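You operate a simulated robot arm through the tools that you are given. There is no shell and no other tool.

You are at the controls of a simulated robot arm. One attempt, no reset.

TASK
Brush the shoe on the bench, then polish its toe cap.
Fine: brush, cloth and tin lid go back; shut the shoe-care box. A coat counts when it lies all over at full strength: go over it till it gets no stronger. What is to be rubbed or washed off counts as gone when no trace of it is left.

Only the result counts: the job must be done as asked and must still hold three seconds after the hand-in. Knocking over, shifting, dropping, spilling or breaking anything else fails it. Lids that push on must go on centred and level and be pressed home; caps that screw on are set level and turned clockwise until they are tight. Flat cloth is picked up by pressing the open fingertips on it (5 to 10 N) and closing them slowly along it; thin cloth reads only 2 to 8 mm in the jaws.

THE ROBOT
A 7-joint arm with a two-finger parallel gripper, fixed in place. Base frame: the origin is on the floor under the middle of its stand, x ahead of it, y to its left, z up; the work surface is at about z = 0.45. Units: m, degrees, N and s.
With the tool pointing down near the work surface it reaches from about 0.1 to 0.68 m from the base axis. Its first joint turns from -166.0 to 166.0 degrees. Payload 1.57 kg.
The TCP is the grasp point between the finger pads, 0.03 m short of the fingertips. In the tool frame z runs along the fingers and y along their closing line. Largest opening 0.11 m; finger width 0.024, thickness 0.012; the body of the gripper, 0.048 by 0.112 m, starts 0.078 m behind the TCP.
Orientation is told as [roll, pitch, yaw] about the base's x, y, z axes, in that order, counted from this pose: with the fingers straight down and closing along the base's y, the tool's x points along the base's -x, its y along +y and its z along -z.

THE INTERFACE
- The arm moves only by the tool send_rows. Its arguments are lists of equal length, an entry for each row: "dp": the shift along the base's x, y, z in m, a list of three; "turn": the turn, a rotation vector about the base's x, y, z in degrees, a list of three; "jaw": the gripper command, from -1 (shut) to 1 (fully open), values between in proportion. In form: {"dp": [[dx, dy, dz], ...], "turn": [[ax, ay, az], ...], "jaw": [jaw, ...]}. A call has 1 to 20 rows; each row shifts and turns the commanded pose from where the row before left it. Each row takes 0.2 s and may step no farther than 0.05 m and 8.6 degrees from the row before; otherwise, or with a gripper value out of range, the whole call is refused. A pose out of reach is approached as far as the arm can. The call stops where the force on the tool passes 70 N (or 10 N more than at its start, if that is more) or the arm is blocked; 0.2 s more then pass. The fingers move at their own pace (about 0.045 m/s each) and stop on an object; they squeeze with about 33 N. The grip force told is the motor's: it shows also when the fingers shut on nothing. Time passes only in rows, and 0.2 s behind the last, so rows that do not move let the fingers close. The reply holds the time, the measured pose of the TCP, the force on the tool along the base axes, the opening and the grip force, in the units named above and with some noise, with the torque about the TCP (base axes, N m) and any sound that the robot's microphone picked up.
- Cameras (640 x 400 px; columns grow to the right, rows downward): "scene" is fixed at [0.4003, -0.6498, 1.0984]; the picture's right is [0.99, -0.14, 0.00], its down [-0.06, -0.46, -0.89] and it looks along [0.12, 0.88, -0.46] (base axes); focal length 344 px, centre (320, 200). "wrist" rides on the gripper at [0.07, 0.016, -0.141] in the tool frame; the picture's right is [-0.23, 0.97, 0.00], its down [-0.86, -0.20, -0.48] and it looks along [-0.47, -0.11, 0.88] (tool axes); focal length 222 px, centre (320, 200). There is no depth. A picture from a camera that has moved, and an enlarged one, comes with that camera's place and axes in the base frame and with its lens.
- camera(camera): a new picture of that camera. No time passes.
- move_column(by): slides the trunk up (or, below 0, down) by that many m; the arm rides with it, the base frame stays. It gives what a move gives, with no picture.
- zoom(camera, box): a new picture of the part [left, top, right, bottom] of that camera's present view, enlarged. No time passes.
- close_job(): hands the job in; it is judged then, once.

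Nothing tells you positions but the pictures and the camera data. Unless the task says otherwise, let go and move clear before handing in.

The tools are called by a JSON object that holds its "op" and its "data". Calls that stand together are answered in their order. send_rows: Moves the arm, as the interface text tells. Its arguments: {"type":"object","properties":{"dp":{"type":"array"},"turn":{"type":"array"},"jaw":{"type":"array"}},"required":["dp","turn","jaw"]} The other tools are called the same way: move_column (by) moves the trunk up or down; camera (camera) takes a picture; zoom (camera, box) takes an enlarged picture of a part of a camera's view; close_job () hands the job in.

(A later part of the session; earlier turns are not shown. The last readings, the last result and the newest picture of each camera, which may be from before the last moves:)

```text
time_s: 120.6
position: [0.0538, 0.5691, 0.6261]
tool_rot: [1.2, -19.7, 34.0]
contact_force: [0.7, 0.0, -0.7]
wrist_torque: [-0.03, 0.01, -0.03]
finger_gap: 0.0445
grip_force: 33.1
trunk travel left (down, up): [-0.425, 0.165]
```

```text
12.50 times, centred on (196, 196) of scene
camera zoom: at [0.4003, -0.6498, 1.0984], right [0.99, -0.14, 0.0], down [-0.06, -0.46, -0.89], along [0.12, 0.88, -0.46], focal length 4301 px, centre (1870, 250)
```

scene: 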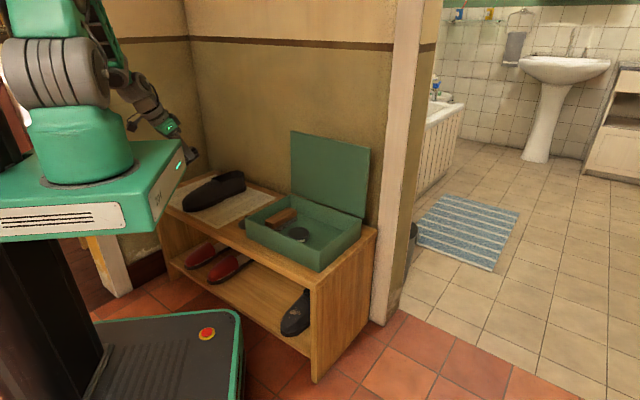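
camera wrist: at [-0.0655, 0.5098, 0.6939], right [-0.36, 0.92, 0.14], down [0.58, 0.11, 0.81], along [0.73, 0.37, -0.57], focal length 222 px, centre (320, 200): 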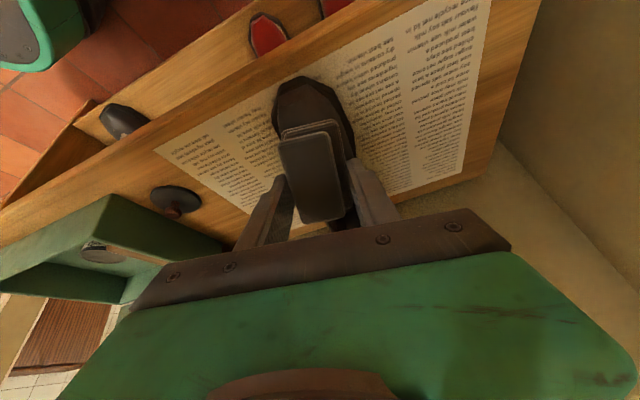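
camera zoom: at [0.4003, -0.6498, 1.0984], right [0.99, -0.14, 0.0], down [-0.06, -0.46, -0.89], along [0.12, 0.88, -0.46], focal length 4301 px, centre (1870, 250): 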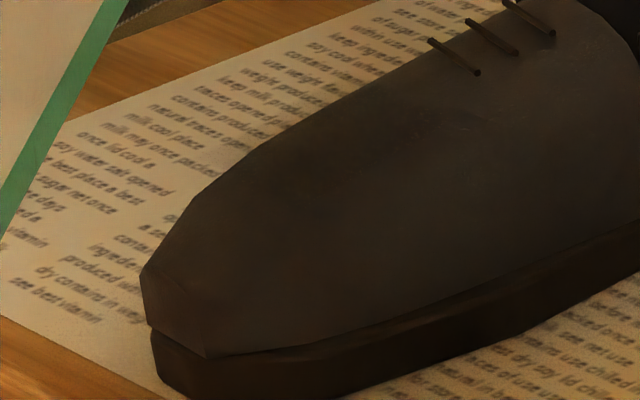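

The coat isn't clearly visible yet, and steeper tilts are near the arm's limit. I'll raise the hand and lower the trunk 0.15 m to give the wrist more room for tilting at the toe.

{"op": "send_rows", "data": {"dp": [[0, 0, 0.045], [0, 0, 0.045], [0, 0, 0.045], [0, 0, 0.045], [0, 0, 0]], "turn": [[0, 0, 0], [0, 0, 0], [0, 0, 0], [0, 0, 0], [0, 0, 0]], "jaw": [-1, -1, -1, -1, -1]}}

{"op": "move_column", "data": {"by": -0.1}}

{"op": "camera", "data": {"camera": "scene"}}

```text
time_s: 121.8
position: [0.0552, 0.5686, 0.8074]
tool_rot: [1.2, -19.8, 33.9]
contact_force: [-0.1, 0.1, -0.4]
wrist_torque: [0.03, -0.03, 0.03]
finger_gap: 0.0446
grip_force: 32.8
trunk travel left (down, up): [-0.425, 0.165]
```

```text
time_s: 123.2
position: [0.0564, 0.5694, 0.7071]
tool_rot: [1.1, -19.8, 33.9]
contact_force: [0.5, 0.0, -1.0]
wrist_torque: [-0.01, -0.01, -0.01]
finger_gap: 0.0448
grip_force: 32.9
trunk travel left (down, up): [-0.325, 0.265]
```

```text
taken
```

scene: 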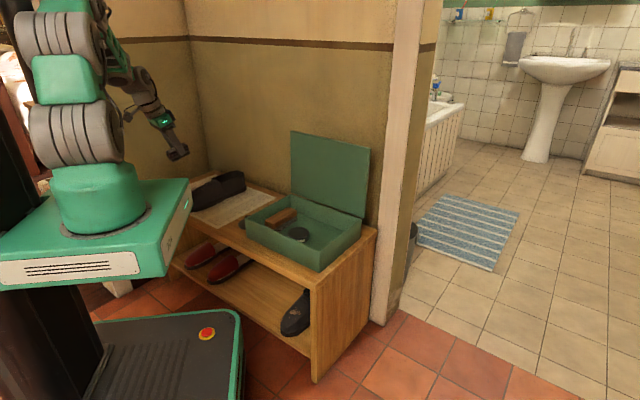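

{"op": "send_rows", "data": {"dp": [[-0.005, -0.003, -0.03], [-0.005, -0.003, -0.03], [-0.005, -0.003, -0.02], [0, 0, 0]], "turn": [[4.07, -6.3, 0], [4.07, -6.3, 0], [4.07, -6.3, 0], [0, 0, 0]], "jaw": [-1, -1, -1, -1]}}

{"op": "camera", "data": {"camera": "wrist"}}

```text
time_s: 124.1
position: [0.1169, 0.5671, 0.6446]
tool_rot: [3.2, -42.5, 24.5]
contact_force: [0.1, -0.5, -0.7]
wrist_torque: [0.0, -0.02, 0.04]
finger_gap: 0.0445
grip_force: 33.5
trunk travel left (down, up): [-0.325, 0.265]
stopped in row 4: the arm was blocked; the commanded pose is now the measured one
```

```text
taken
camera wrist: at [-0.0203, 0.5142, 0.7003], right [-0.28, 0.94, 0.19], down [0.38, -0.08, 0.92], along [0.88, 0.34, -0.33], focal length 222 px, centre (320, 200)
```

wrist: 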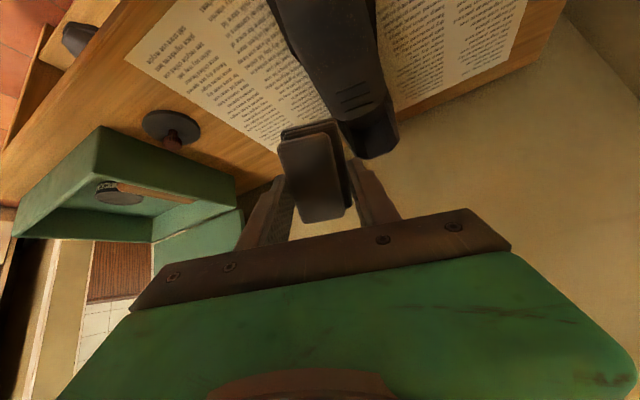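

The arm blocks again in that wrist posture. I'll back out of the tilt, then test whether a different hand yaw, with the pad across the shoe, frees the wrist.

{"op": "send_rows", "data": {"dp": [[0, 0, 0.03], [0, 0, 0.03], [0, 0, 0.02], [-0.02, 0, 0], [-0.02, 0, 0], [0, 0, 0]], "turn": [[-4.07, 6.3, 0], [-4.07, 6.3, 0], [-4.07, 6.3, 0], [-4.07, 6.3, 0], [-4.07, 6.3, 0], [0, 0, 0]], "jaw": [-1, -1, -1, -1, -1, -1]}}

{"op": "send_rows", "data": {"dp": [[0, 0, 0], [0, 0, 0], [0, 0, 0], [0, 0, 0], [0, 0, 0], [0, 0, 0], [0, 0, 0], [0, 0, 0], [0, 0, 0], [0, 0, 0], [0, 0, 0]], "turn": [[0, 0, -8.3], [0, 0, -8.3], [0, 0, -8.3], [0, 0, -8.3], [0, 0, -8.3], [0, 0, -8.3], [0, 0, -8.3], [0, 0, -8.3], [0, 0, -8.3], [0, 0, -8.3], [0, 0, 0]], "jaw": [-1, -1, -1, -1, -1, -1, -1, -1, -1, -1, -1]}}

{"op": "camera", "data": {"camera": "scene"}}

{"op": "camera", "data": {"camera": "wrist"}}

```text
time_s: 125.5
position: [0.0748, 0.5672, 0.7225]
tool_rot: [-2.0, -5.3, 26.8]
contact_force: [0.0, -0.6, -0.2]
wrist_torque: [0.0, -0.01, 0.02]
finger_gap: 0.0446
grip_force: 33.3
trunk travel left (down, up): [-0.325, 0.265]
```

```text
time_s: 127.9
position: [0.075, 0.5676, 0.7232]
tool_rot: [-2.0, -5.4, -56.2]
contact_force: [0.3, 0.5, 0.2]
wrist_torque: [0.03, -0.05, -0.01]
finger_gap: 0.0447
grip_force: 33.0
trunk travel left (down, up): [-0.325, 0.265]
```

```text
taken
```

scene: 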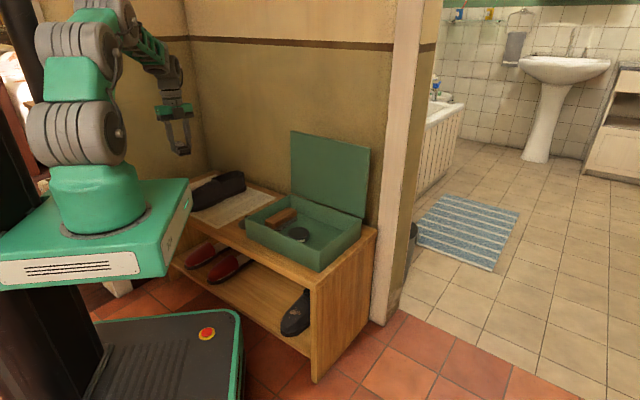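

```text
taken
camera wrist: at [0.048, 0.648, 0.8556], right [0.94, 0.35, -0.01], down [0.3, -0.77, 0.56], along [0.19, -0.53, -0.83], focal length 222 px, centre (320, 200)
```

wrist: 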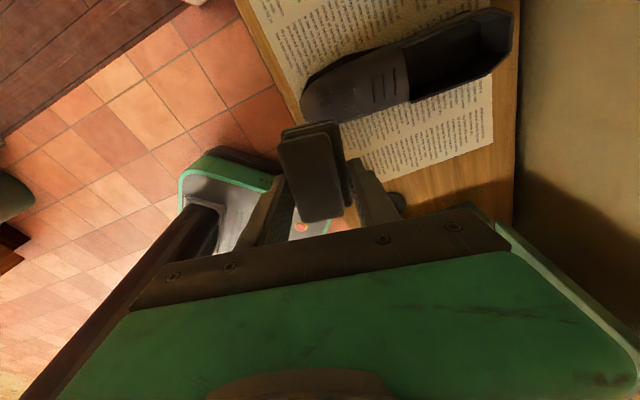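

{"op": "send_rows", "data": {"dp": [[-0.008, -0.005, 0], [-0.008, -0.005, 0], [-0.008, -0.005, 0], [-0.008, -0.005, 0], [0, 0, 0]], "turn": [[4.5, -6.97, 0], [4.5, -6.97, 0], [4.5, -6.97, 0], [4.5, -6.97, 0], [0, 0, 0]], "jaw": [-1, -1, -1, -1, -1]}}

{"op": "camera", "data": {"camera": "wrist"}}

{"op": "camera", "data": {"camera": "scene"}}

```text
time_s: 129.3
position: [0.0902, 0.5483, 0.7312]
tool_rot: [31.5, -4.3, -64.3]
contact_force: [0.3, -0.1, 0.0]
wrist_torque: [0.01, 0.04, 0.02]
finger_gap: 0.0446
grip_force: 32.7
trunk travel left (down, up): [-0.325, 0.265]
stopped in row 5: the arm was blocked; the commanded pose is now the measured one
```

```text
taken
camera wrist: at [0.0031, 0.5952, 0.8526], right [0.83, 0.19, 0.53], down [-0.02, -0.93, 0.37], along [0.56, -0.31, -0.77], focal length 222 px, centre (320, 200)
```

wrist: 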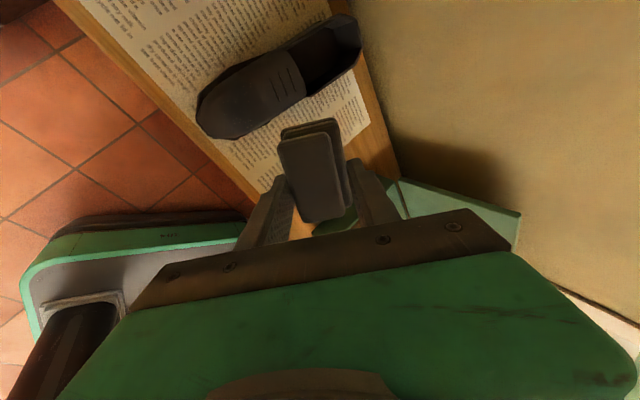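

```text
taken
```

scene: 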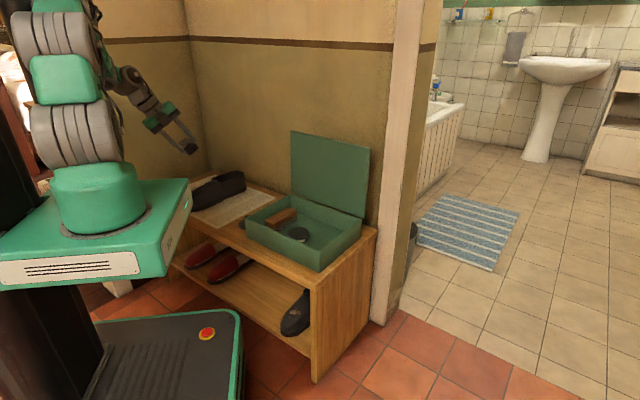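

The limit looks like the first joint: the wrist cannot swing past about 92° azimuth. Trunk height won't fix that, so I'll restore the trunk for the camera view. The plan is tilts up to about 25° for the top and the pad's end face for the toe front.

{"op": "send_rows", "data": {"dp": [[0, 0, 0.02], [0, 0, 0.02], [0, 0, 0.02], [0, 0, 0.02], [0, 0, 0]], "turn": [[-4.5, 6.97, 0], [-4.5, 6.97, 0], [0, 0, 8.3], [0, 0, 0], [0, 0, 0]], "jaw": [-1, -1, -1, -1, -1]}}

{"op": "move_column", "data": {"by": 0.1}}

{"op": "camera", "data": {"camera": "wrist"}}

```text
time_s: 130.5
position: [0.0901, 0.5471, 0.8083]
tool_rot: [15.1, -6.3, -54.4]
contact_force: [0.2, 1.0, -0.4]
wrist_torque: [-0.03, 0.02, -0.04]
finger_gap: 0.0446
grip_force: 33.0
trunk travel left (down, up): [-0.325, 0.265]
```

```text
time_s: 131.9
position: [0.0887, 0.5485, 0.9081]
tool_rot: [15.0, -6.3, -54.3]
contact_force: [0.5, 0.8, -0.2]
wrist_torque: [0.01, 0.04, 0.04]
finger_gap: 0.0446
grip_force: 33.0
trunk travel left (down, up): [-0.425, 0.165]
```

```text
taken
camera wrist: at [0.0237, 0.6057, 1.0398], right [0.88, 0.39, 0.28], down [0.21, -0.84, 0.5], along [0.43, -0.38, -0.82], focal length 222 px, centre (320, 200)
```

wrist: 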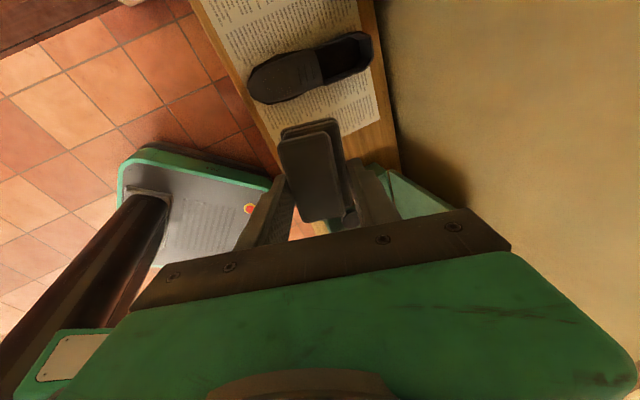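

{"op": "send_rows", "data": {"dp": [[0, -0.01, -0.02], [0, -0.01, -0.02], [0, 0, 0], [0, 0, 0], [0, 0, 0], [0, 0, 0], [0, 0, 0], [0, 0, 0], [0, 0, 0], [0, 0, 0], [0, 0, 0], [0, 0, 0], [0, 0, 0]], "turn": [[-1.89, 7.93, 0], [-1.89, 7.93, 0], [0, 0, 8.3], [0, 0, 8.3], [0, 0, 8.3], [0, 0, 8.3], [0, 0, 8.3], [0, 0, 8.3], [0, 0, 8.3], [0, 0, 8.3], [0, 0, 8.3], [0, 0, 8.3], [0, 0, 0]], "jaw": [-1, -1, -1, -1, -1, -1, -1, -1, -1, -1, -1, -1, -1]}}

{"op": "camera", "data": {"camera": "wrist"}}

{"op": "camera", "data": {"camera": "scene"}}

```text
time_s: 134.7
position: [0.0871, 0.5275, 0.8681]
tool_rot: [0.1, -0.1, 29.7]
contact_force: [0.7, 0.5, -0.3]
wrist_torque: [-0.01, 0.0, 0.0]
finger_gap: 0.0446
grip_force: 33.1
trunk travel left (down, up): [-0.425, 0.165]
```

```text
taken
camera wrist: at [0.0206, 0.5086, 1.0091], right [-0.28, 0.96, 0.0], down [0.84, 0.25, 0.48], along [0.46, 0.14, -0.88], focal length 222 px, centre (320, 200)
```

wrist: 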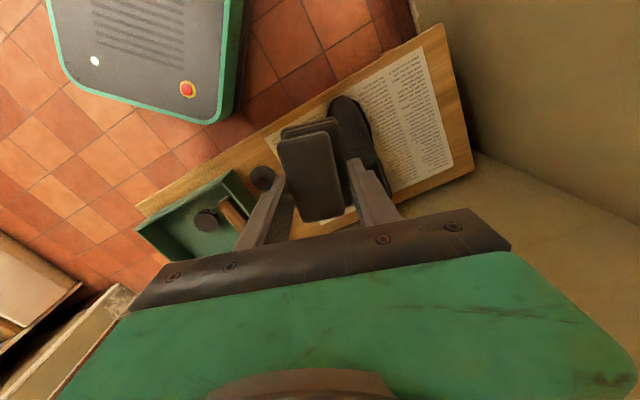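

```text
taken
```

scene: 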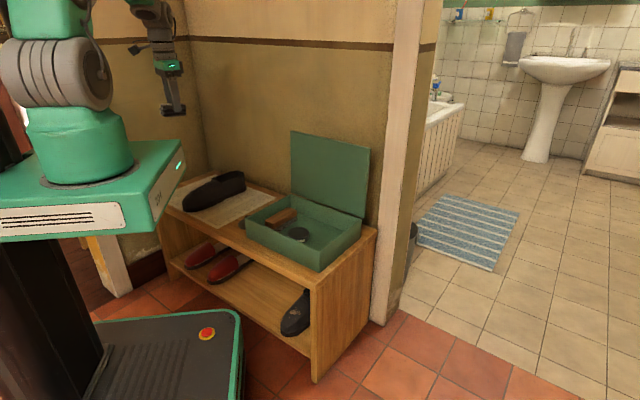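

{"op": "send_rows", "data": {"dp": [[0, 0.008, -0.04], [0, 0.008, -0.04], [0, 0.008, -0.04], [0, 0.008, -0.04], [0, 0.008, -0.04], [-0.002, 0.008, -0.04], [-0.002, 0.0135, -0.035], [0, 0, 0]], "turn": [[0, 0, 3.3], [4.02, -6.22, 0], [4.02, -6.22, 0], [4.02, -6.22, 0], [0, 0, 0], [0, 0, 0], [0, 0, 0], [0, 0, 0]], "jaw": [-1, -1, -1, -1, -1, -1, -1, -1]}}

{"op": "zoom", "data": {"camera": "scene", "box": [160, 150, 260, 220]}}

```text
time_s: 136.5
position: [0.0866, 0.5904, 0.5937]
tool_rot: [0.0, -22.2, 32.9]
contact_force: [1.0, -0.4, -0.3]
wrist_torque: [-0.03, 0.01, 0.0]
finger_gap: 0.0446
grip_force: 32.6
trunk travel left (down, up): [-0.425, 0.165]
```

```text
5.71 times, centred on (210, 185) of scene
camera zoom: at [0.4003, -0.6498, 1.0984], right [0.99, -0.14, 0.0], down [-0.06, -0.46, -0.89], along [0.12, 0.88, -0.46], focal length 1966 px, centre (949, 286)
```

zoom: 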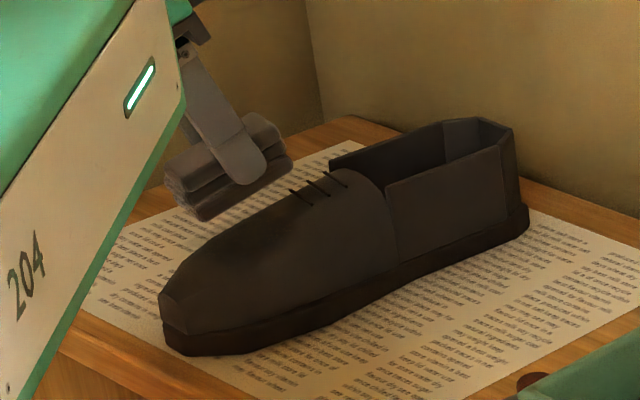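

{"op": "zoom", "data": {"camera": "scene", "box": [178, 178, 218, 214]}}

```text
11.11 times, centred on (198, 196) of scene
camera zoom: at [0.4003, -0.6498, 1.0984], right [0.99, -0.14, 0.0], down [-0.06, -0.46, -0.89], along [0.12, 0.88, -0.46], focal length 3823 px, centre (1676, 244)
```

zoom: 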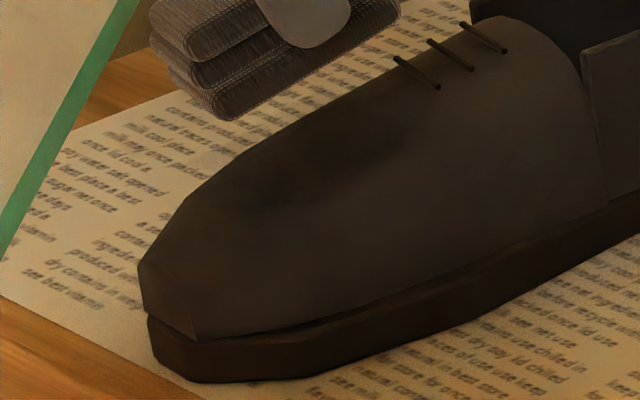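

{"op": "send_rows", "data": {"dp": [[0.002, 0.0012, -0.0125], [0.001, 0.0006, -0.009], [0.0005, 0.0003, -0.005], [0, 0, 0]], "turn": [[0, 0, 0], [0, 0, 0], [0, 0, 0], [0, 0, 0]], "jaw": [-1, -1, -1, -1]}}

{"op": "send_rows", "data": {"dp": [[0.0003, 0.0002, -0.002], [0, 0, 0]], "turn": [[0, 0, 0], [0, 0, 0]], "jaw": [-1, -1]}}

{"op": "send_rows", "data": {"dp": [[0.0003, 0.0002, -0.002], [0, 0, 0]], "turn": [[0, 0, 0], [0, 0, 0]], "jaw": [-1, -1]}}

```text
time_s: 137.5
position: [0.0864, 0.5921, 0.5669]
tool_rot: [-0.1, -22.2, 32.8]
contact_force: [0.6, 0.5, -0.4]
wrist_torque: [-0.01, 0.0, 0.0]
finger_gap: 0.0448
grip_force: 32.8
trunk travel left (down, up): [-0.425, 0.165]
```

```text
time_s: 138.1
position: [0.0875, 0.5924, 0.5638]
tool_rot: [0.0, -22.3, 32.8]
contact_force: [-0.1, -0.5, -0.6]
wrist_torque: [-0.02, 0.01, 0.02]
finger_gap: 0.0448
grip_force: 32.7
trunk travel left (down, up): [-0.425, 0.165]
```

```text
time_s: 138.7
position: [0.0883, 0.5919, 0.5638]
tool_rot: [-0.1, -22.2, 32.7]
contact_force: [-1.2, -0.9, 0.1]
wrist_torque: [0.03, 0.01, -0.02]
finger_gap: 0.0446
grip_force: 33.3
trunk travel left (down, up): [-0.425, 0.165]
```

{"op": "send_rows", "data": {"dp": [[0.0003, 0.0002, -0.002], [0, 0, 0]], "turn": [[0, 0, 0], [0, 0, 0]], "jaw": [-1, -1]}}

{"op": "send_rows", "data": {"dp": [[0.0003, 0.0002, -0.002], [0, 0, 0]], "turn": [[0, 0, 0], [0, 0, 0]], "jaw": [-1, -1]}}

{"op": "send_rows", "data": {"dp": [[0.0003, 0.0002, -0.0015], [0, 0, 0]], "turn": [[0, 0, 0], [0, 0, 0]], "jaw": [-1, -1]}}

```text
time_s: 139.3
position: [0.0888, 0.5914, 0.562]
tool_rot: [0.0, -22.2, 32.8]
contact_force: [-0.4, -0.3, -0.9]
wrist_torque: [0.0, 0.0, 0.02]
finger_gap: 0.0448
grip_force: 32.7
trunk travel left (down, up): [-0.425, 0.165]
```

```text
time_s: 139.9
position: [0.0878, 0.5929, 0.5591]
tool_rot: [0.0, -22.2, 32.8]
contact_force: [0.0, -0.6, 0.2]
wrist_torque: [0.03, 0.02, 0.02]
finger_gap: 0.0447
grip_force: 32.6
trunk travel left (down, up): [-0.425, 0.165]
```

```text
time_s: 140.5
position: [0.0898, 0.5924, 0.5576]
tool_rot: [0.0, -22.2, 32.8]
contact_force: [-0.4, -0.3, -0.5]
wrist_torque: [-0.03, 0.0, 0.02]
finger_gap: 0.0448
grip_force: 33.4
trunk travel left (down, up): [-0.425, 0.165]
```

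{"op": "send_rows", "data": {"dp": [[0.0003, 0.0002, -0.002], [0, 0, 0]], "turn": [[0, 0, 0], [0, 0, 0]], "jaw": [-1, -1]}}

{"op": "send_rows", "data": {"dp": [[0.0003, 0.0002, -0.0015], [0, 0, 0]], "turn": [[0, 0, 0], [0, 0, 0]], "jaw": [-1, -1]}}

{"op": "send_rows", "data": {"dp": [[0.0003, 0.0002, -0.0015], [0, 0, 0]], "turn": [[0, 0, 0], [0, 0, 0]], "jaw": [-1, -1]}}

{"op": "zoom", "data": {"camera": "scene", "box": [160, 150, 260, 220]}}

```text
time_s: 141.1
position: [0.0895, 0.5935, 0.5546]
tool_rot: [0.0, -22.3, 32.7]
contact_force: [-0.4, -0.3, -0.1]
wrist_torque: [0.03, 0.01, 0.02]
finger_gap: 0.0448
grip_force: 33.2
trunk travel left (down, up): [-0.425, 0.165]
```

```text
time_s: 141.7
position: [0.0897, 0.5929, 0.5548]
tool_rot: [0.0, -22.2, 32.9]
contact_force: [-1.2, -2.5, 5.2]
wrist_torque: [-0.17, 0.18, -0.01]
finger_gap: 0.0447
grip_force: 33.0
trunk travel left (down, up): [-0.425, 0.165]
```

```text
time_s: 142.3
position: [0.0895, 0.5938, 0.554]
tool_rot: [0.1, -22.3, 32.8]
contact_force: [-3.8, -4.2, 12.7]
wrist_torque: [-0.49, 0.5, 0.05]
finger_gap: 0.0446
grip_force: 33.0
trunk travel left (down, up): [-0.425, 0.165]
```

```text
5.71 times, centred on (210, 185) of scene
camera zoom: at [0.4003, -0.6498, 1.0984], right [0.99, -0.14, 0.0], down [-0.06, -0.46, -0.89], along [0.12, 0.88, -0.46], focal length 1966 px, centre (949, 286)
```

zoom: 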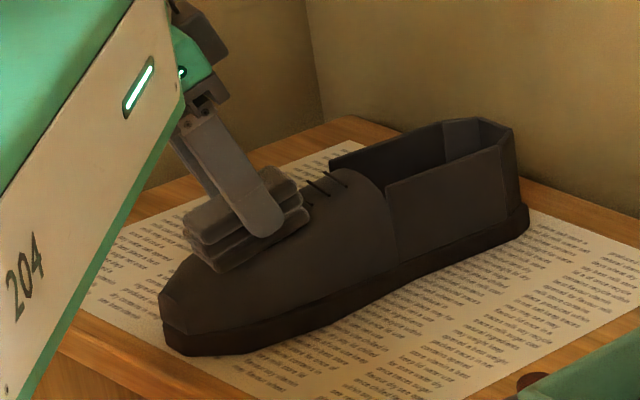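

The pad is flush on the vamp at this spot. Now I'll make repeated light strokes down toward the toe.

{"op": "send_rows", "data": {"dp": [[-0.0002, -0.0001, 0.0005], [-0.0076, -0.0049, -0.0044], [-0.0076, -0.0049, -0.0046], [-0.0076, -0.0049, -0.0048], [-0.0016, -0.001, 0.0046], [0.0114, 0.0074, 0.0069], [0.0114, 0.0074, 0.0069], [0.0016, 0.001, -0.0046], [-0.0076, -0.0049, -0.0044], [-0.0076, -0.0049, -0.0046], [-0.0076, -0.0049, -0.0048], [-0.0016, -0.001, 0.0046], [0.0114, 0.0074, 0.0069], [0.0114, 0.0074, 0.0069], [0.0016, 0.001, -0.0046], [-0.0076, -0.0049, -0.0044], [-0.0076, -0.0049, -0.0046], [-0.0076, -0.0049, -0.0048]], "turn": [[0, 0, 0], [0, 0, 0], [0, 0, 0], [0, 0, 0], [0, 0, 0], [0, 0, 0], [0, 0, 0], [0, 0, 0], [0, 0, 0], [0, 0, 0], [0, 0, 0], [0, 0, 0], [0, 0, 0], [0, 0, 0], [0, 0, 0], [0, 0, 0], [0, 0, 0], [0, 0, 0]], "jaw": [-1, -1, -1, -1, -1, -1, -1, -1, -1, -1, -1, -1, -1, -1, -1, -1, -1, -1]}}

{"op": "zoom", "data": {"camera": "scene", "box": [160, 150, 260, 220]}}

```text
time_s: 146.1
position: [0.0683, 0.5805, 0.5447]
tool_rot: [0.6, -22.6, 32.5]
contact_force: [10.1, 4.1, 29.0]
wrist_torque: [-0.1, -0.1, 0.03]
finger_gap: 0.0448
grip_force: 32.7
trunk travel left (down, up): [-0.425, 0.165]
```

```text
5.71 times, centred on (210, 185) of scene
camera zoom: at [0.4003, -0.6498, 1.0984], right [0.99, -0.14, 0.0], down [-0.06, -0.46, -0.89], along [0.12, 0.88, -0.46], focal length 1966 px, centre (949, 286)
```

zoom: 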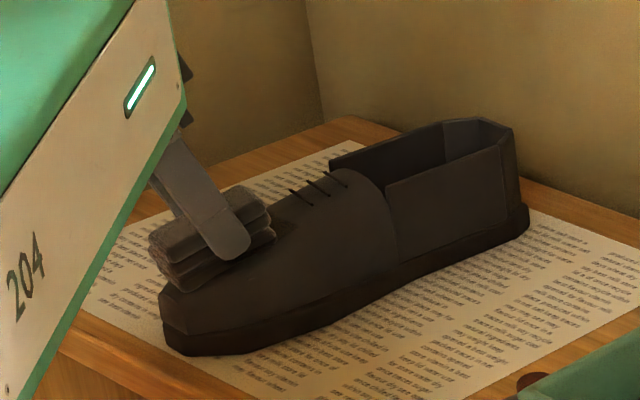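

{"op": "send_rows", "data": {"dp": [[-0.004, -0.002, 0.015], [-0.008, -0.005, 0.03], [-0.005, -0.003, 0.03]], "turn": [[0, 0, 0], [0, 0, 0], [0, 0, 0]], "jaw": [-1, -1, -1]}}

{"op": "zoom", "data": {"camera": "scene", "box": [175, 165, 235, 215]}}

{"op": "zoom", "data": {"camera": "wrist", "box": [240, 40, 420, 160]}}

```text
time_s: 146.9
position: [0.0502, 0.5663, 0.6121]
tool_rot: [-0.2, -22.1, 32.9]
contact_force: [0.3, -1.2, 0.7]
wrist_torque: [0.02, -0.01, -0.01]
finger_gap: 0.0445
grip_force: 32.9
trunk travel left (down, up): [-0.425, 0.165]
```

```text
8.00 times, centred on (205, 190) of scene
camera zoom: at [0.4003, -0.6498, 1.0984], right [0.99, -0.14, 0.0], down [-0.06, -0.46, -0.89], along [0.12, 0.88, -0.46], focal length 2753 px, centre (1240, 280)
```

zoom: 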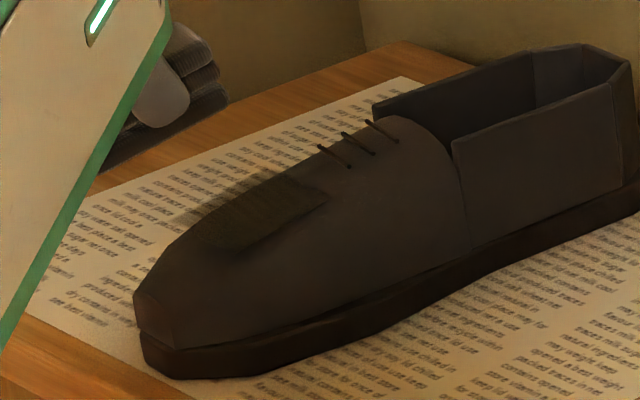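

```text
3.33 times, centred on (330, 100) of wrist
camera zoom: at [-0.0562, 0.5171, 0.7165], right [-0.35, 0.93, 0.08], down [0.62, 0.17, 0.77], along [0.7, 0.32, -0.64], focal length 740 px, centre (287, 533)
```

zoom: 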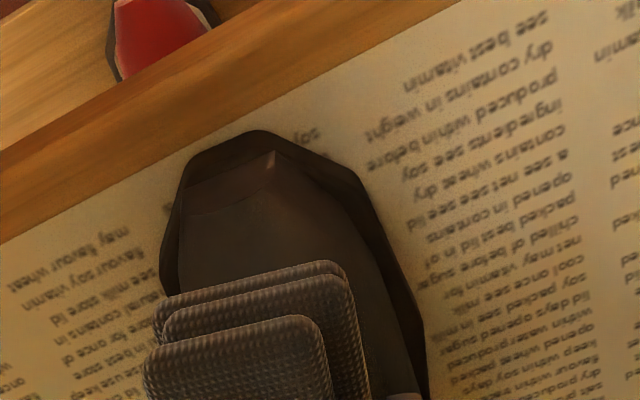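

The coat shows clearly now: a dark rectangle on top of the vamp, roughly from s=0.03 to 0.085 m behind the toe tip. Next is the near flank, with the pad rolled 25° around the shoe's axis.

{"op": "send_rows", "data": {"dp": [[0.0142, -0.0139, -0.01], [0.0142, -0.0139, -0.018], [0.0142, -0.0139, -0.02], [0, 0, 0]], "turn": [[6.49, 4.195, 3.12], [6.49, 4.195, 3.12], [6.49, 4.195, 3.12], [0, 0, 0]], "jaw": [-1, -1, -1, -1]}}

{"op": "zoom", "data": {"camera": "scene", "box": [160, 150, 260, 220]}}

{"op": "zoom", "data": {"camera": "wrist", "box": [220, 20, 440, 180]}}

```text
time_s: 147.9
position: [0.0931, 0.5244, 0.5677]
tool_rot: [25.1, -22.1, 32.9]
contact_force: [-0.5, 0.3, -0.9]
wrist_torque: [0.01, 0.02, 0.02]
finger_gap: 0.0449
grip_force: 32.8
trunk travel left (down, up): [-0.425, 0.165]
```

```text
5.71 times, centred on (210, 185) of scene
camera zoom: at [0.4003, -0.6498, 1.0984], right [0.99, -0.14, 0.0], down [-0.06, -0.46, -0.89], along [0.12, 0.88, -0.46], focal length 1966 px, centre (949, 286)
```

zoom: 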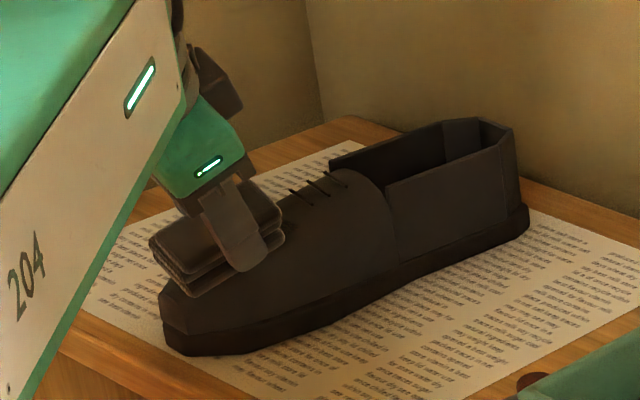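

```text
2.50 times, centred on (330, 100) of wrist
camera zoom: at [0.0208, 0.4263, 0.6641], right [-0.43, 0.77, 0.47], down [0.76, 0.03, 0.65], along [0.48, 0.64, -0.6], focal length 555 px, centre (295, 450)
```

zoom: 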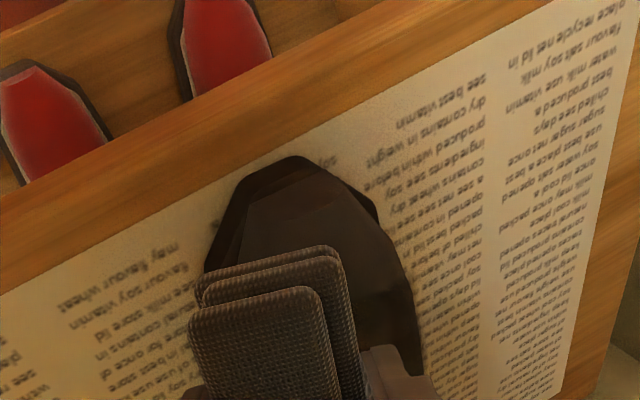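

{"op": "send_rows", "data": {"dp": [[0.0004, 0.0043, -0.0067], [0.0004, 0.0043, -0.0067], [0.0003, 0.0027, -0.0042], [0, 0, 0]], "turn": [[0, 0, 0], [0, 0, 0], [0, 0, 0], [0, 0, 0]], "jaw": [-1, -1, -1, -1]}}

{"op": "send_rows", "data": {"dp": [[0.0001, 0.0013, -0.0021], [0, 0, 0]], "turn": [[0, 0, 0], [0, 0, 0]], "jaw": [-1, -1]}}

{"op": "send_rows", "data": {"dp": [[0.0001, 0.0013, -0.0021], [0, 0, 0]], "turn": [[0, 0, 0], [0, 0, 0]], "jaw": [-1, -1]}}

```text
time_s: 148.9
position: [0.0947, 0.5382, 0.5481]
tool_rot: [25.0, -22.1, 32.7]
contact_force: [-0.5, -0.2, -0.7]
wrist_torque: [-0.02, 0.02, 0.0]
finger_gap: 0.0446
grip_force: 32.8
trunk travel left (down, up): [-0.425, 0.165]
```

```text
time_s: 149.5
position: [0.0941, 0.5388, 0.5472]
tool_rot: [24.9, -22.1, 32.8]
contact_force: [-0.1, 0.3, -0.1]
wrist_torque: [-0.02, -0.01, 0.05]
finger_gap: 0.0448
grip_force: 33.1
trunk travel left (down, up): [-0.425, 0.165]
```

```text
time_s: 150.1
position: [0.0949, 0.542, 0.5435]
tool_rot: [24.9, -22.0, 32.7]
contact_force: [0.6, -0.7, -0.4]
wrist_torque: [0.01, 0.0, 0.0]
finger_gap: 0.0449
grip_force: 33.2
trunk travel left (down, up): [-0.425, 0.165]
```

{"op": "send_rows", "data": {"dp": [[0.0001, 0.0013, -0.0021], [0, 0, 0]], "turn": [[0, 0, 0], [0, 0, 0]], "jaw": [-1, -1]}}

{"op": "send_rows", "data": {"dp": [[0.0001, 0.0013, -0.0021], [0, 0, 0]], "turn": [[0, 0, 0], [0, 0, 0]], "jaw": [-1, -1]}}

{"op": "send_rows", "data": {"dp": [[0.0001, 0.0013, -0.0021], [0, 0, 0]], "turn": [[0, 0, 0], [0, 0, 0]], "jaw": [-1, -1]}}

{"op": "zoom", "data": {"camera": "scene", "box": [160, 160, 240, 220]}}

```text
time_s: 150.7
position: [0.0964, 0.5422, 0.5433]
tool_rot: [25.0, -22.1, 32.8]
contact_force: [0.6, -1.1, -1.1]
wrist_torque: [-0.03, 0.0, -0.04]
finger_gap: 0.045
grip_force: 33.3
trunk travel left (down, up): [-0.425, 0.165]
```

```text
time_s: 151.3
position: [0.0958, 0.5435, 0.5405]
tool_rot: [25.0, -22.1, 32.7]
contact_force: [-0.2, -0.4, -1.1]
wrist_torque: [0.0, -0.01, 0.01]
finger_gap: 0.0445
grip_force: 33.0
trunk travel left (down, up): [-0.425, 0.165]
```

```text
time_s: 151.9
position: [0.0952, 0.5446, 0.5393]
tool_rot: [25.2, -22.3, 32.7]
contact_force: [0.5, -4.8, 8.5]
wrist_torque: [-0.18, 0.13, 0.03]
finger_gap: 0.045
grip_force: 32.9
trunk travel left (down, up): [-0.425, 0.165]
```

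```text
6.67 times, centred on (200, 190) of scene
camera zoom: at [0.4003, -0.6498, 1.0984], right [0.99, -0.14, 0.0], down [-0.06, -0.46, -0.89], along [0.12, 0.88, -0.46], focal length 2294 px, centre (1120, 267)
```

zoom: 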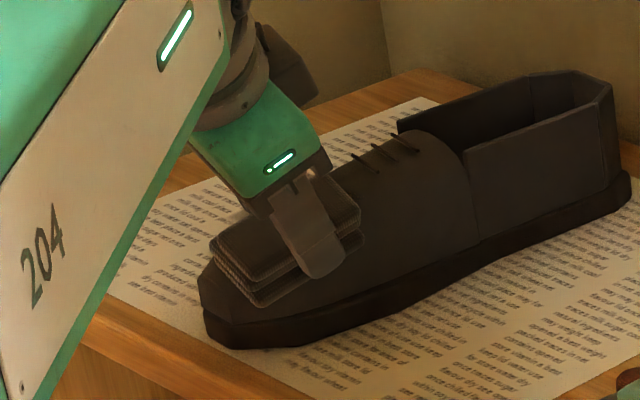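

Flush contact on the near flank at about 10 N. I'll stroke back and forth along it.

{"op": "send_rows", "data": {"dp": [[-0.0078, -0.005, -0.0036], [-0.0078, -0.005, -0.0036], [0.0078, 0.005, 0.0037], [0.0078, 0.005, 0.0037], [-0.0078, -0.005, -0.0036], [-0.0078, -0.005, -0.0036], [0.0078, 0.005, 0.0037], [0.0078, 0.005, 0.0037], [-0.0078, -0.005, -0.0036], [-0.0078, -0.005, -0.0036], [0.0078, 0.005, 0.0037], [0.0078, 0.005, 0.0037]], "turn": [[0, 0, 0], [0, 0, 0], [0, 0, 0], [0, 0, 0], [0, 0, 0], [0, 0, 0], [0, 0, 0], [0, 0, 0], [0, 0, 0], [0, 0, 0], [0, 0, 0], [0, 0, 0]], "jaw": [-1, -1, -1, -1, -1, -1, -1, -1, -1, -1, -1, -1]}}

{"op": "send_rows", "data": {"dp": [[0, -0.012, 0.018], [0, -0.02, 0.03], [-0.01, -0.02, 0.03]], "turn": [[0, 0, 0], [0, 0, 0], [0, 0, 0]], "jaw": [-1, -1, -1]}}

{"op": "zoom", "data": {"camera": "scene", "box": [175, 165, 235, 215]}}

{"op": "zoom", "data": {"camera": "wrist", "box": [240, 20, 420, 140]}}

```text
time_s: 154.5
position: [0.0944, 0.544, 0.538]
tool_rot: [25.0, -22.1, 32.9]
contact_force: [-0.1, -2.3, 2.9]
wrist_torque: [-0.17, 0.15, 0.08]
finger_gap: 0.0447
grip_force: 33.2
trunk travel left (down, up): [-0.425, 0.165]
```

```text
time_s: 155.3
position: [0.0855, 0.492, 0.6164]
tool_rot: [25.0, -22.2, 32.8]
contact_force: [0.7, -0.9, 0.2]
wrist_torque: [0.05, 0.0, 0.01]
finger_gap: 0.0447
grip_force: 33.2
trunk travel left (down, up): [-0.425, 0.165]
```

```text
8.00 times, centred on (205, 190) of scene
camera zoom: at [0.4003, -0.6498, 1.0984], right [0.99, -0.14, 0.0], down [-0.06, -0.46, -0.89], along [0.12, 0.88, -0.46], focal length 2753 px, centre (1240, 280)
```

zoom: 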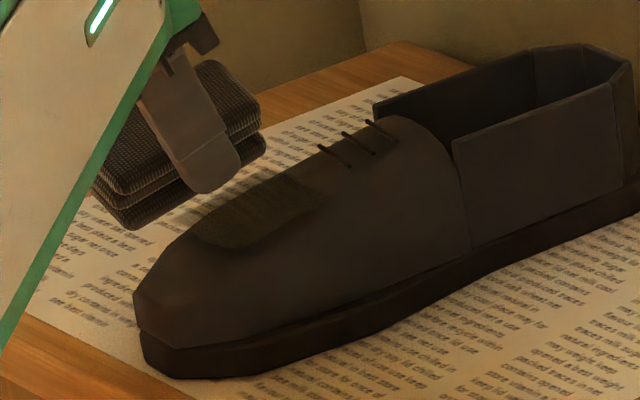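

```text
3.33 times, centred on (330, 80) of wrist
camera zoom: at [0.0142, 0.3932, 0.7142], right [-0.43, 0.77, 0.47], down [0.76, 0.04, 0.65], along [0.48, 0.63, -0.6], focal length 740 px, centre (287, 600)
```

zoom: 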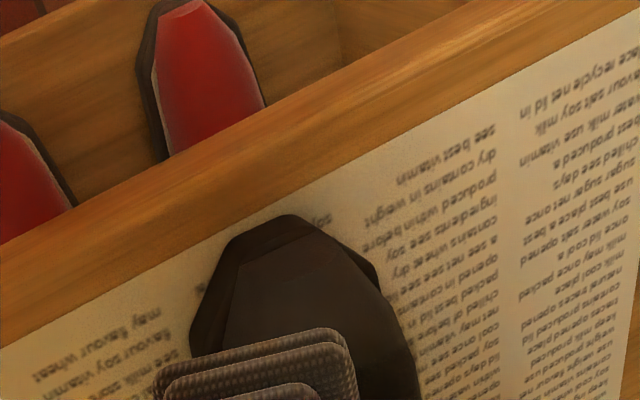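

{"op": "zoom", "data": {"camera": "scene", "box": [184, 178, 224, 208]}}

{"op": "camera", "data": {"camera": "wrist"}}

```text
13.33 times, centred on (204, 193) of scene
camera zoom: at [0.4003, -0.6498, 1.0984], right [0.99, -0.14, 0.0], down [-0.06, -0.46, -0.89], along [0.12, 0.88, -0.46], focal length 4588 px, centre (1867, 293)
```

zoom: 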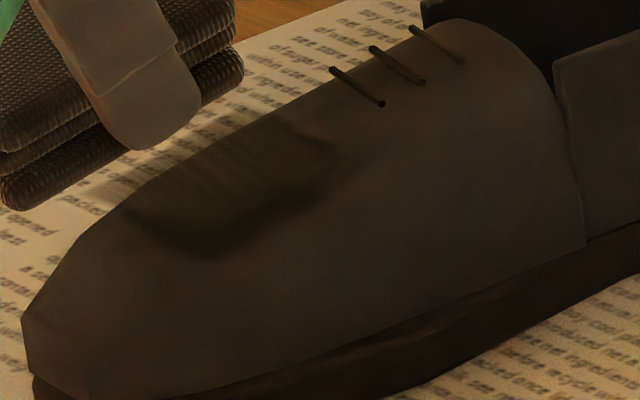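

```text
taken
camera wrist: at [0.0142, 0.3932, 0.7142], right [-0.43, 0.77, 0.47], down [0.76, 0.04, 0.65], along [0.48, 0.63, -0.6], focal length 222 px, centre (320, 200)
```

wrist: 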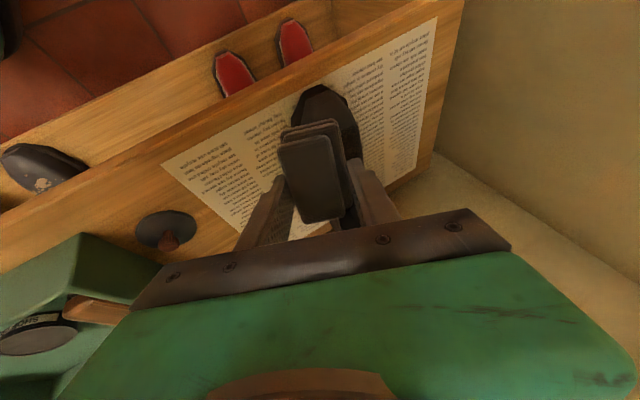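

A top view will show the coat's true extent, so I'll move to the earlier viewing pose.

{"op": "send_rows", "data": {"dp": [[0.015, -0.01, 0.04], [0.02, -0.01, 0.04], [0.02, -0.01, 0.04], [0.02, -0.01, 0.03], [0.02, -0.01, 0.02], [0.015, -0.01, 0], [0, 0, 0], [0, 0, 0]], "turn": [[-6.49, -4.195, -3.12], [-6.49, -4.195, -3.12], [-6.49, -4.195, -3.12], [-4.02, 6.22, 0], [-4.02, 6.22, 0], [-4.02, 6.22, 0], [0, 0, 8], [0, 0, 4]], "jaw": [-1, -1, -1, -1, -1, -1, -1, -1]}}

{"op": "camera", "data": {"camera": "wrist"}}

{"op": "zoom", "data": {"camera": "wrist", "box": [380, 60, 470, 150]}}

```text
time_s: 157.1
position: [0.1961, 0.4332, 0.7869]
tool_rot: [0.0, 0.0, 44.9]
contact_force: [0.2, 0.0, -0.3]
wrist_torque: [0.0, 0.02, 0.02]
finger_gap: 0.0446
grip_force: 33.5
trunk travel left (down, up): [-0.425, 0.165]
```

```text
taken
camera wrist: at [0.1363, 0.3957, 0.9274], right [-0.53, 0.85, 0.0], down [0.75, 0.46, 0.48], along [0.41, 0.25, -0.88], focal length 222 px, centre (320, 200)
```

wrist: 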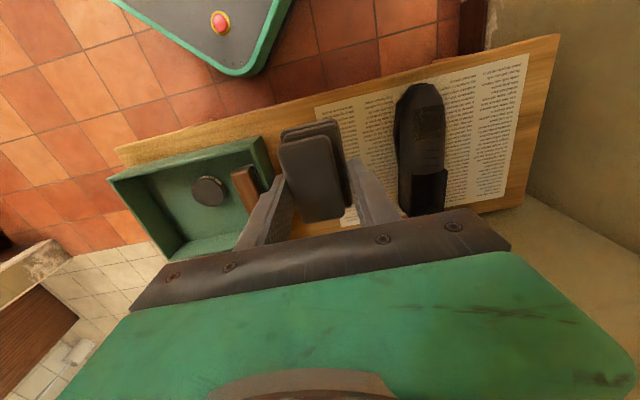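

```text
4.44 times, centred on (425, 105) of wrist
camera zoom: at [0.1363, 0.3957, 0.9274], right [-0.53, 0.85, 0.0], down [0.75, 0.46, 0.48], along [0.41, 0.25, -0.88], focal length 987 px, centre (-147, 622)
```

zoom: 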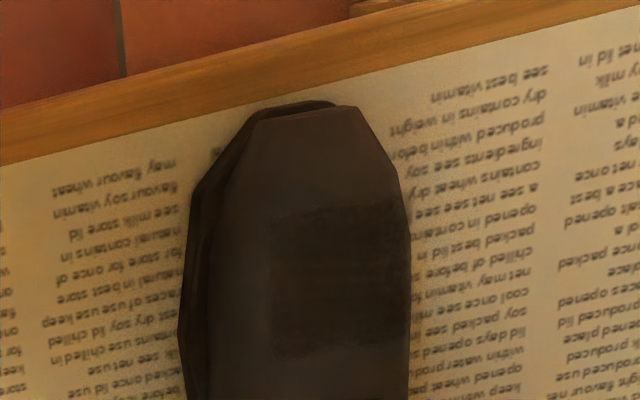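

The top view shows the coated toe-cap field as a clear square, about 0.05 × 0.05 m centred where the mud was. I'll look closer for weak spots.

{"op": "zoom", "data": {"camera": "wrist", "box": [404, 92, 452, 142]}}

{"op": "zoom", "data": {"camera": "wrist", "box": [395, 75, 460, 145]}}

```text
8.00 times, centred on (428, 117) of wrist
camera zoom: at [0.1363, 0.3957, 0.9274], right [-0.53, 0.85, 0.0], down [0.75, 0.46, 0.48], along [0.41, 0.25, -0.88], focal length 1777 px, centre (-544, 864)
```

zoom: 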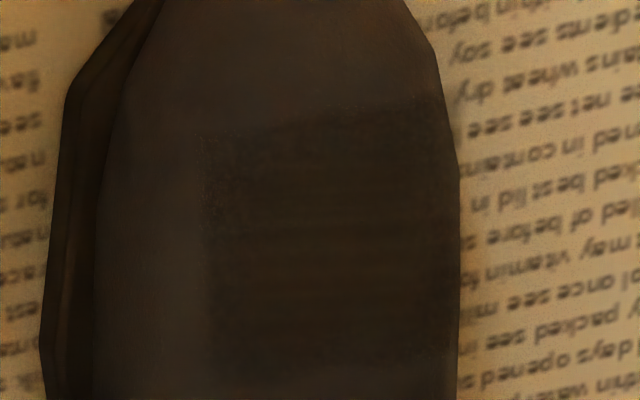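

```text
5.71 times, centred on (428, 110) of wrist
camera zoom: at [0.1363, 0.3957, 0.9274], right [-0.53, 0.85, 0.0], down [0.75, 0.46, 0.48], along [0.41, 0.25, -0.88], focal length 1269 px, centre (-294, 714)
```

zoom: 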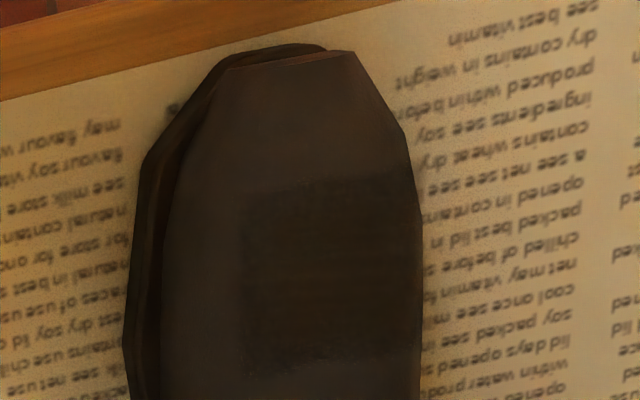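

The square is fairly even, but it needs going over until it gets no stronger. I'll return with the pad flush and work three lanes: centre, far side and near side.

{"op": "send_rows", "data": {"dp": [[-0.02, 0.02, -0.02], [-0.02, 0.02, -0.02], [-0.02, 0.025, -0.03], [-0.02, 0.025, -0.03], [-0.02, 0.025, -0.03], [-0.009, 0.0185, -0.035], [-0.009, 0.0185, -0.035], [0, 0, 0]], "turn": [[0, 0, -6], [0, 0, -6], [4.02, -6.22, 0], [4.02, -6.22, 0], [4.02, -6.22, 0], [0, 0, 0], [0, 0, 0], [0, 0, 0]], "jaw": [-1, -1, -1, -1, -1, -1, -1, -1]}}

{"op": "send_rows", "data": {"dp": [[0.0015, 0.001, -0.01], [0.0015, 0.001, -0.01], [0.001, 0.0006, -0.007], [0, 0, 0]], "turn": [[0, 0, 0], [0, 0, 0], [0, 0, 0], [0, 0, 0]], "jaw": [-1, -1, -1, -1]}}

{"op": "send_rows", "data": {"dp": [[0.0004, 0.0003, -0.002], [0, 0, 0]], "turn": [[0, 0, 0], [0, 0, 0]], "jaw": [-1, -1]}}

{"op": "send_rows", "data": {"dp": [[0.0004, 0.0003, -0.002], [0, 0, 0]], "turn": [[0, 0, 0], [0, 0, 0]], "jaw": [-1, -1]}}

```text
time_s: 158.9
position: [0.0763, 0.5858, 0.5843]
tool_rot: [0.1, -22.2, 32.8]
contact_force: [0.4, 0.4, -0.6]
wrist_torque: [0.02, -0.02, -0.01]
finger_gap: 0.0446
grip_force: 33.1
trunk travel left (down, up): [-0.425, 0.165]
```

```text
time_s: 159.9
position: [0.08, 0.5882, 0.5577]
tool_rot: [0.0, -22.2, 32.8]
contact_force: [0.0, -1.0, 0.3]
wrist_torque: [-0.02, 0.01, -0.02]
finger_gap: 0.0445
grip_force: 32.5
trunk travel left (down, up): [-0.425, 0.165]
```

```text
time_s: 160.5
position: [0.0808, 0.588, 0.5561]
tool_rot: [0.0, -22.2, 32.8]
contact_force: [-0.1, -0.1, 0.2]
wrist_torque: [-0.03, 0.01, 0.02]
finger_gap: 0.0447
grip_force: 32.9
trunk travel left (down, up): [-0.425, 0.165]
```

```text
time_s: 161.1
position: [0.0805, 0.5873, 0.5544]
tool_rot: [0.0, -22.2, 32.8]
contact_force: [-0.2, 0.1, -0.6]
wrist_torque: [0.0, 0.0, 0.01]
finger_gap: 0.0449
grip_force: 32.8
trunk travel left (down, up): [-0.425, 0.165]
```

{"op": "send_rows", "data": {"dp": [[0.0004, 0.0003, -0.002], [0, 0, 0]], "turn": [[0, 0, 0], [0, 0, 0]], "jaw": [-1, -1]}}

{"op": "send_rows", "data": {"dp": [[0.0004, 0.0003, -0.002], [0, 0, 0]], "turn": [[0, 0, 0], [0, 0, 0]], "jaw": [-1, -1]}}

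{"op": "send_rows", "data": {"dp": [[0.0003, 0.0002, -0.0012], [0, 0, 0]], "turn": [[0, 0, 0], [0, 0, 0]], "jaw": [-1, -1]}}

```text
time_s: 161.7
position: [0.0813, 0.5882, 0.5522]
tool_rot: [0.0, -22.2, 32.7]
contact_force: [-0.2, 0.7, -0.3]
wrist_torque: [0.02, -0.02, 0.01]
finger_gap: 0.0445
grip_force: 32.9
trunk travel left (down, up): [-0.425, 0.165]
```

```text
time_s: 162.3
position: [0.0817, 0.5887, 0.5526]
tool_rot: [0.1, -22.2, 32.8]
contact_force: [-0.2, 0.2, -0.8]
wrist_torque: [-0.04, 0.02, -0.02]
finger_gap: 0.0446
grip_force: 33.0
trunk travel left (down, up): [-0.425, 0.165]
```

```text
time_s: 162.9
position: [0.0829, 0.5881, 0.5506]
tool_rot: [0.0, -22.3, 32.8]
contact_force: [0.4, 0.1, 0.4]
wrist_torque: [0.03, 0.0, 0.0]
finger_gap: 0.0447
grip_force: 33.7
trunk travel left (down, up): [-0.425, 0.165]
```

{"op": "send_rows", "data": {"dp": [[0.0003, 0.0002, -0.0015], [0, 0, 0]], "turn": [[0, 0, 0], [0, 0, 0]], "jaw": [-1, -1]}}

{"op": "send_rows", "data": {"dp": [[0.0003, 0.0002, -0.0012], [0, 0, 0]], "turn": [[0, 0, 0], [0, 0, 0]], "jaw": [-1, -1]}}

```text
time_s: 163.5
position: [0.0826, 0.5894, 0.5484]
tool_rot: [0.1, -22.2, 32.8]
contact_force: [-1.5, -2.5, 4.6]
wrist_torque: [0.05, -0.13, -0.04]
finger_gap: 0.0447
grip_force: 32.8
trunk travel left (down, up): [-0.425, 0.165]
```

```text
time_s: 164.1
position: [0.0816, 0.5905, 0.5493]
tool_rot: [0.1, -22.3, 32.8]
contact_force: [-4.1, -7.1, 16.9]
wrist_torque: [0.07, -0.2, -0.05]
finger_gap: 0.0447
grip_force: 33.0
trunk travel left (down, up): [-0.425, 0.165]
```

{"op": "send_rows", "data": {"dp": [[-0.0055, -0.0035, -0.0028], [-0.0055, -0.0035, -0.0028], [0.0055, 0.0035, 0.0027], [0.0055, 0.0035, 0.0027], [0.0055, 0.0035, 0.0022], [0.0055, 0.0035, 0.0022], [-0.0055, -0.0035, -0.0022], [-0.0055, -0.0035, -0.0022], [-0.0055, -0.0035, -0.0028], [-0.0055, -0.0035, -0.0028], [0.0055, 0.0035, 0.0027], [0.0055, 0.0035, 0.0027], [0.0055, 0.0035, 0.0022], [0.0055, 0.0035, 0.0022], [-0.0055, -0.0035, -0.0022], [-0.0055, -0.0035, -0.0022], [-0.0055, -0.0035, -0.0028], [-0.0055, -0.0035, -0.0028], [0.0055, 0.0035, 0.0027], [0.0055, 0.0035, 0.0027]], "turn": [[0, 0, 0], [0, 0, 0], [0, 0, 0], [0, 0, 0], [0, 0, 0], [0, 0, 0], [0, 0, 0], [0, 0, 0], [0, 0, 0], [0, 0, 0], [0, 0, 0], [0, 0, 0], [0, 0, 0], [0, 0, 0], [0, 0, 0], [0, 0, 0], [0, 0, 0], [0, 0, 0], [0, 0, 0], [0, 0, 0]], "jaw": [-1, -1, -1, -1, -1, -1, -1, -1, -1, -1, -1, -1, -1, -1, -1, -1, -1, -1, -1, -1]}}

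{"op": "zoom", "data": {"camera": "scene", "box": [160, 150, 260, 220]}}

```text
time_s: 168.3
position: [0.0844, 0.5886, 0.5474]
tool_rot: [0.0, -22.2, 32.8]
contact_force: [-0.6, -0.9, -0.9]
wrist_torque: [0.02, -0.03, 0.03]
finger_gap: 0.0447
grip_force: 32.9
trunk travel left (down, up): [-0.425, 0.165]
```

```text
5.71 times, centred on (210, 185) of scene
camera zoom: at [0.4003, -0.6498, 1.0984], right [0.99, -0.14, 0.0], down [-0.06, -0.46, -0.89], along [0.12, 0.88, -0.46], focal length 1966 px, centre (949, 286)
```

zoom: 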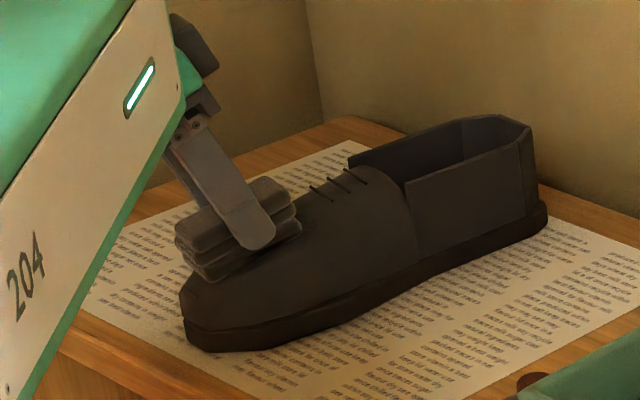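

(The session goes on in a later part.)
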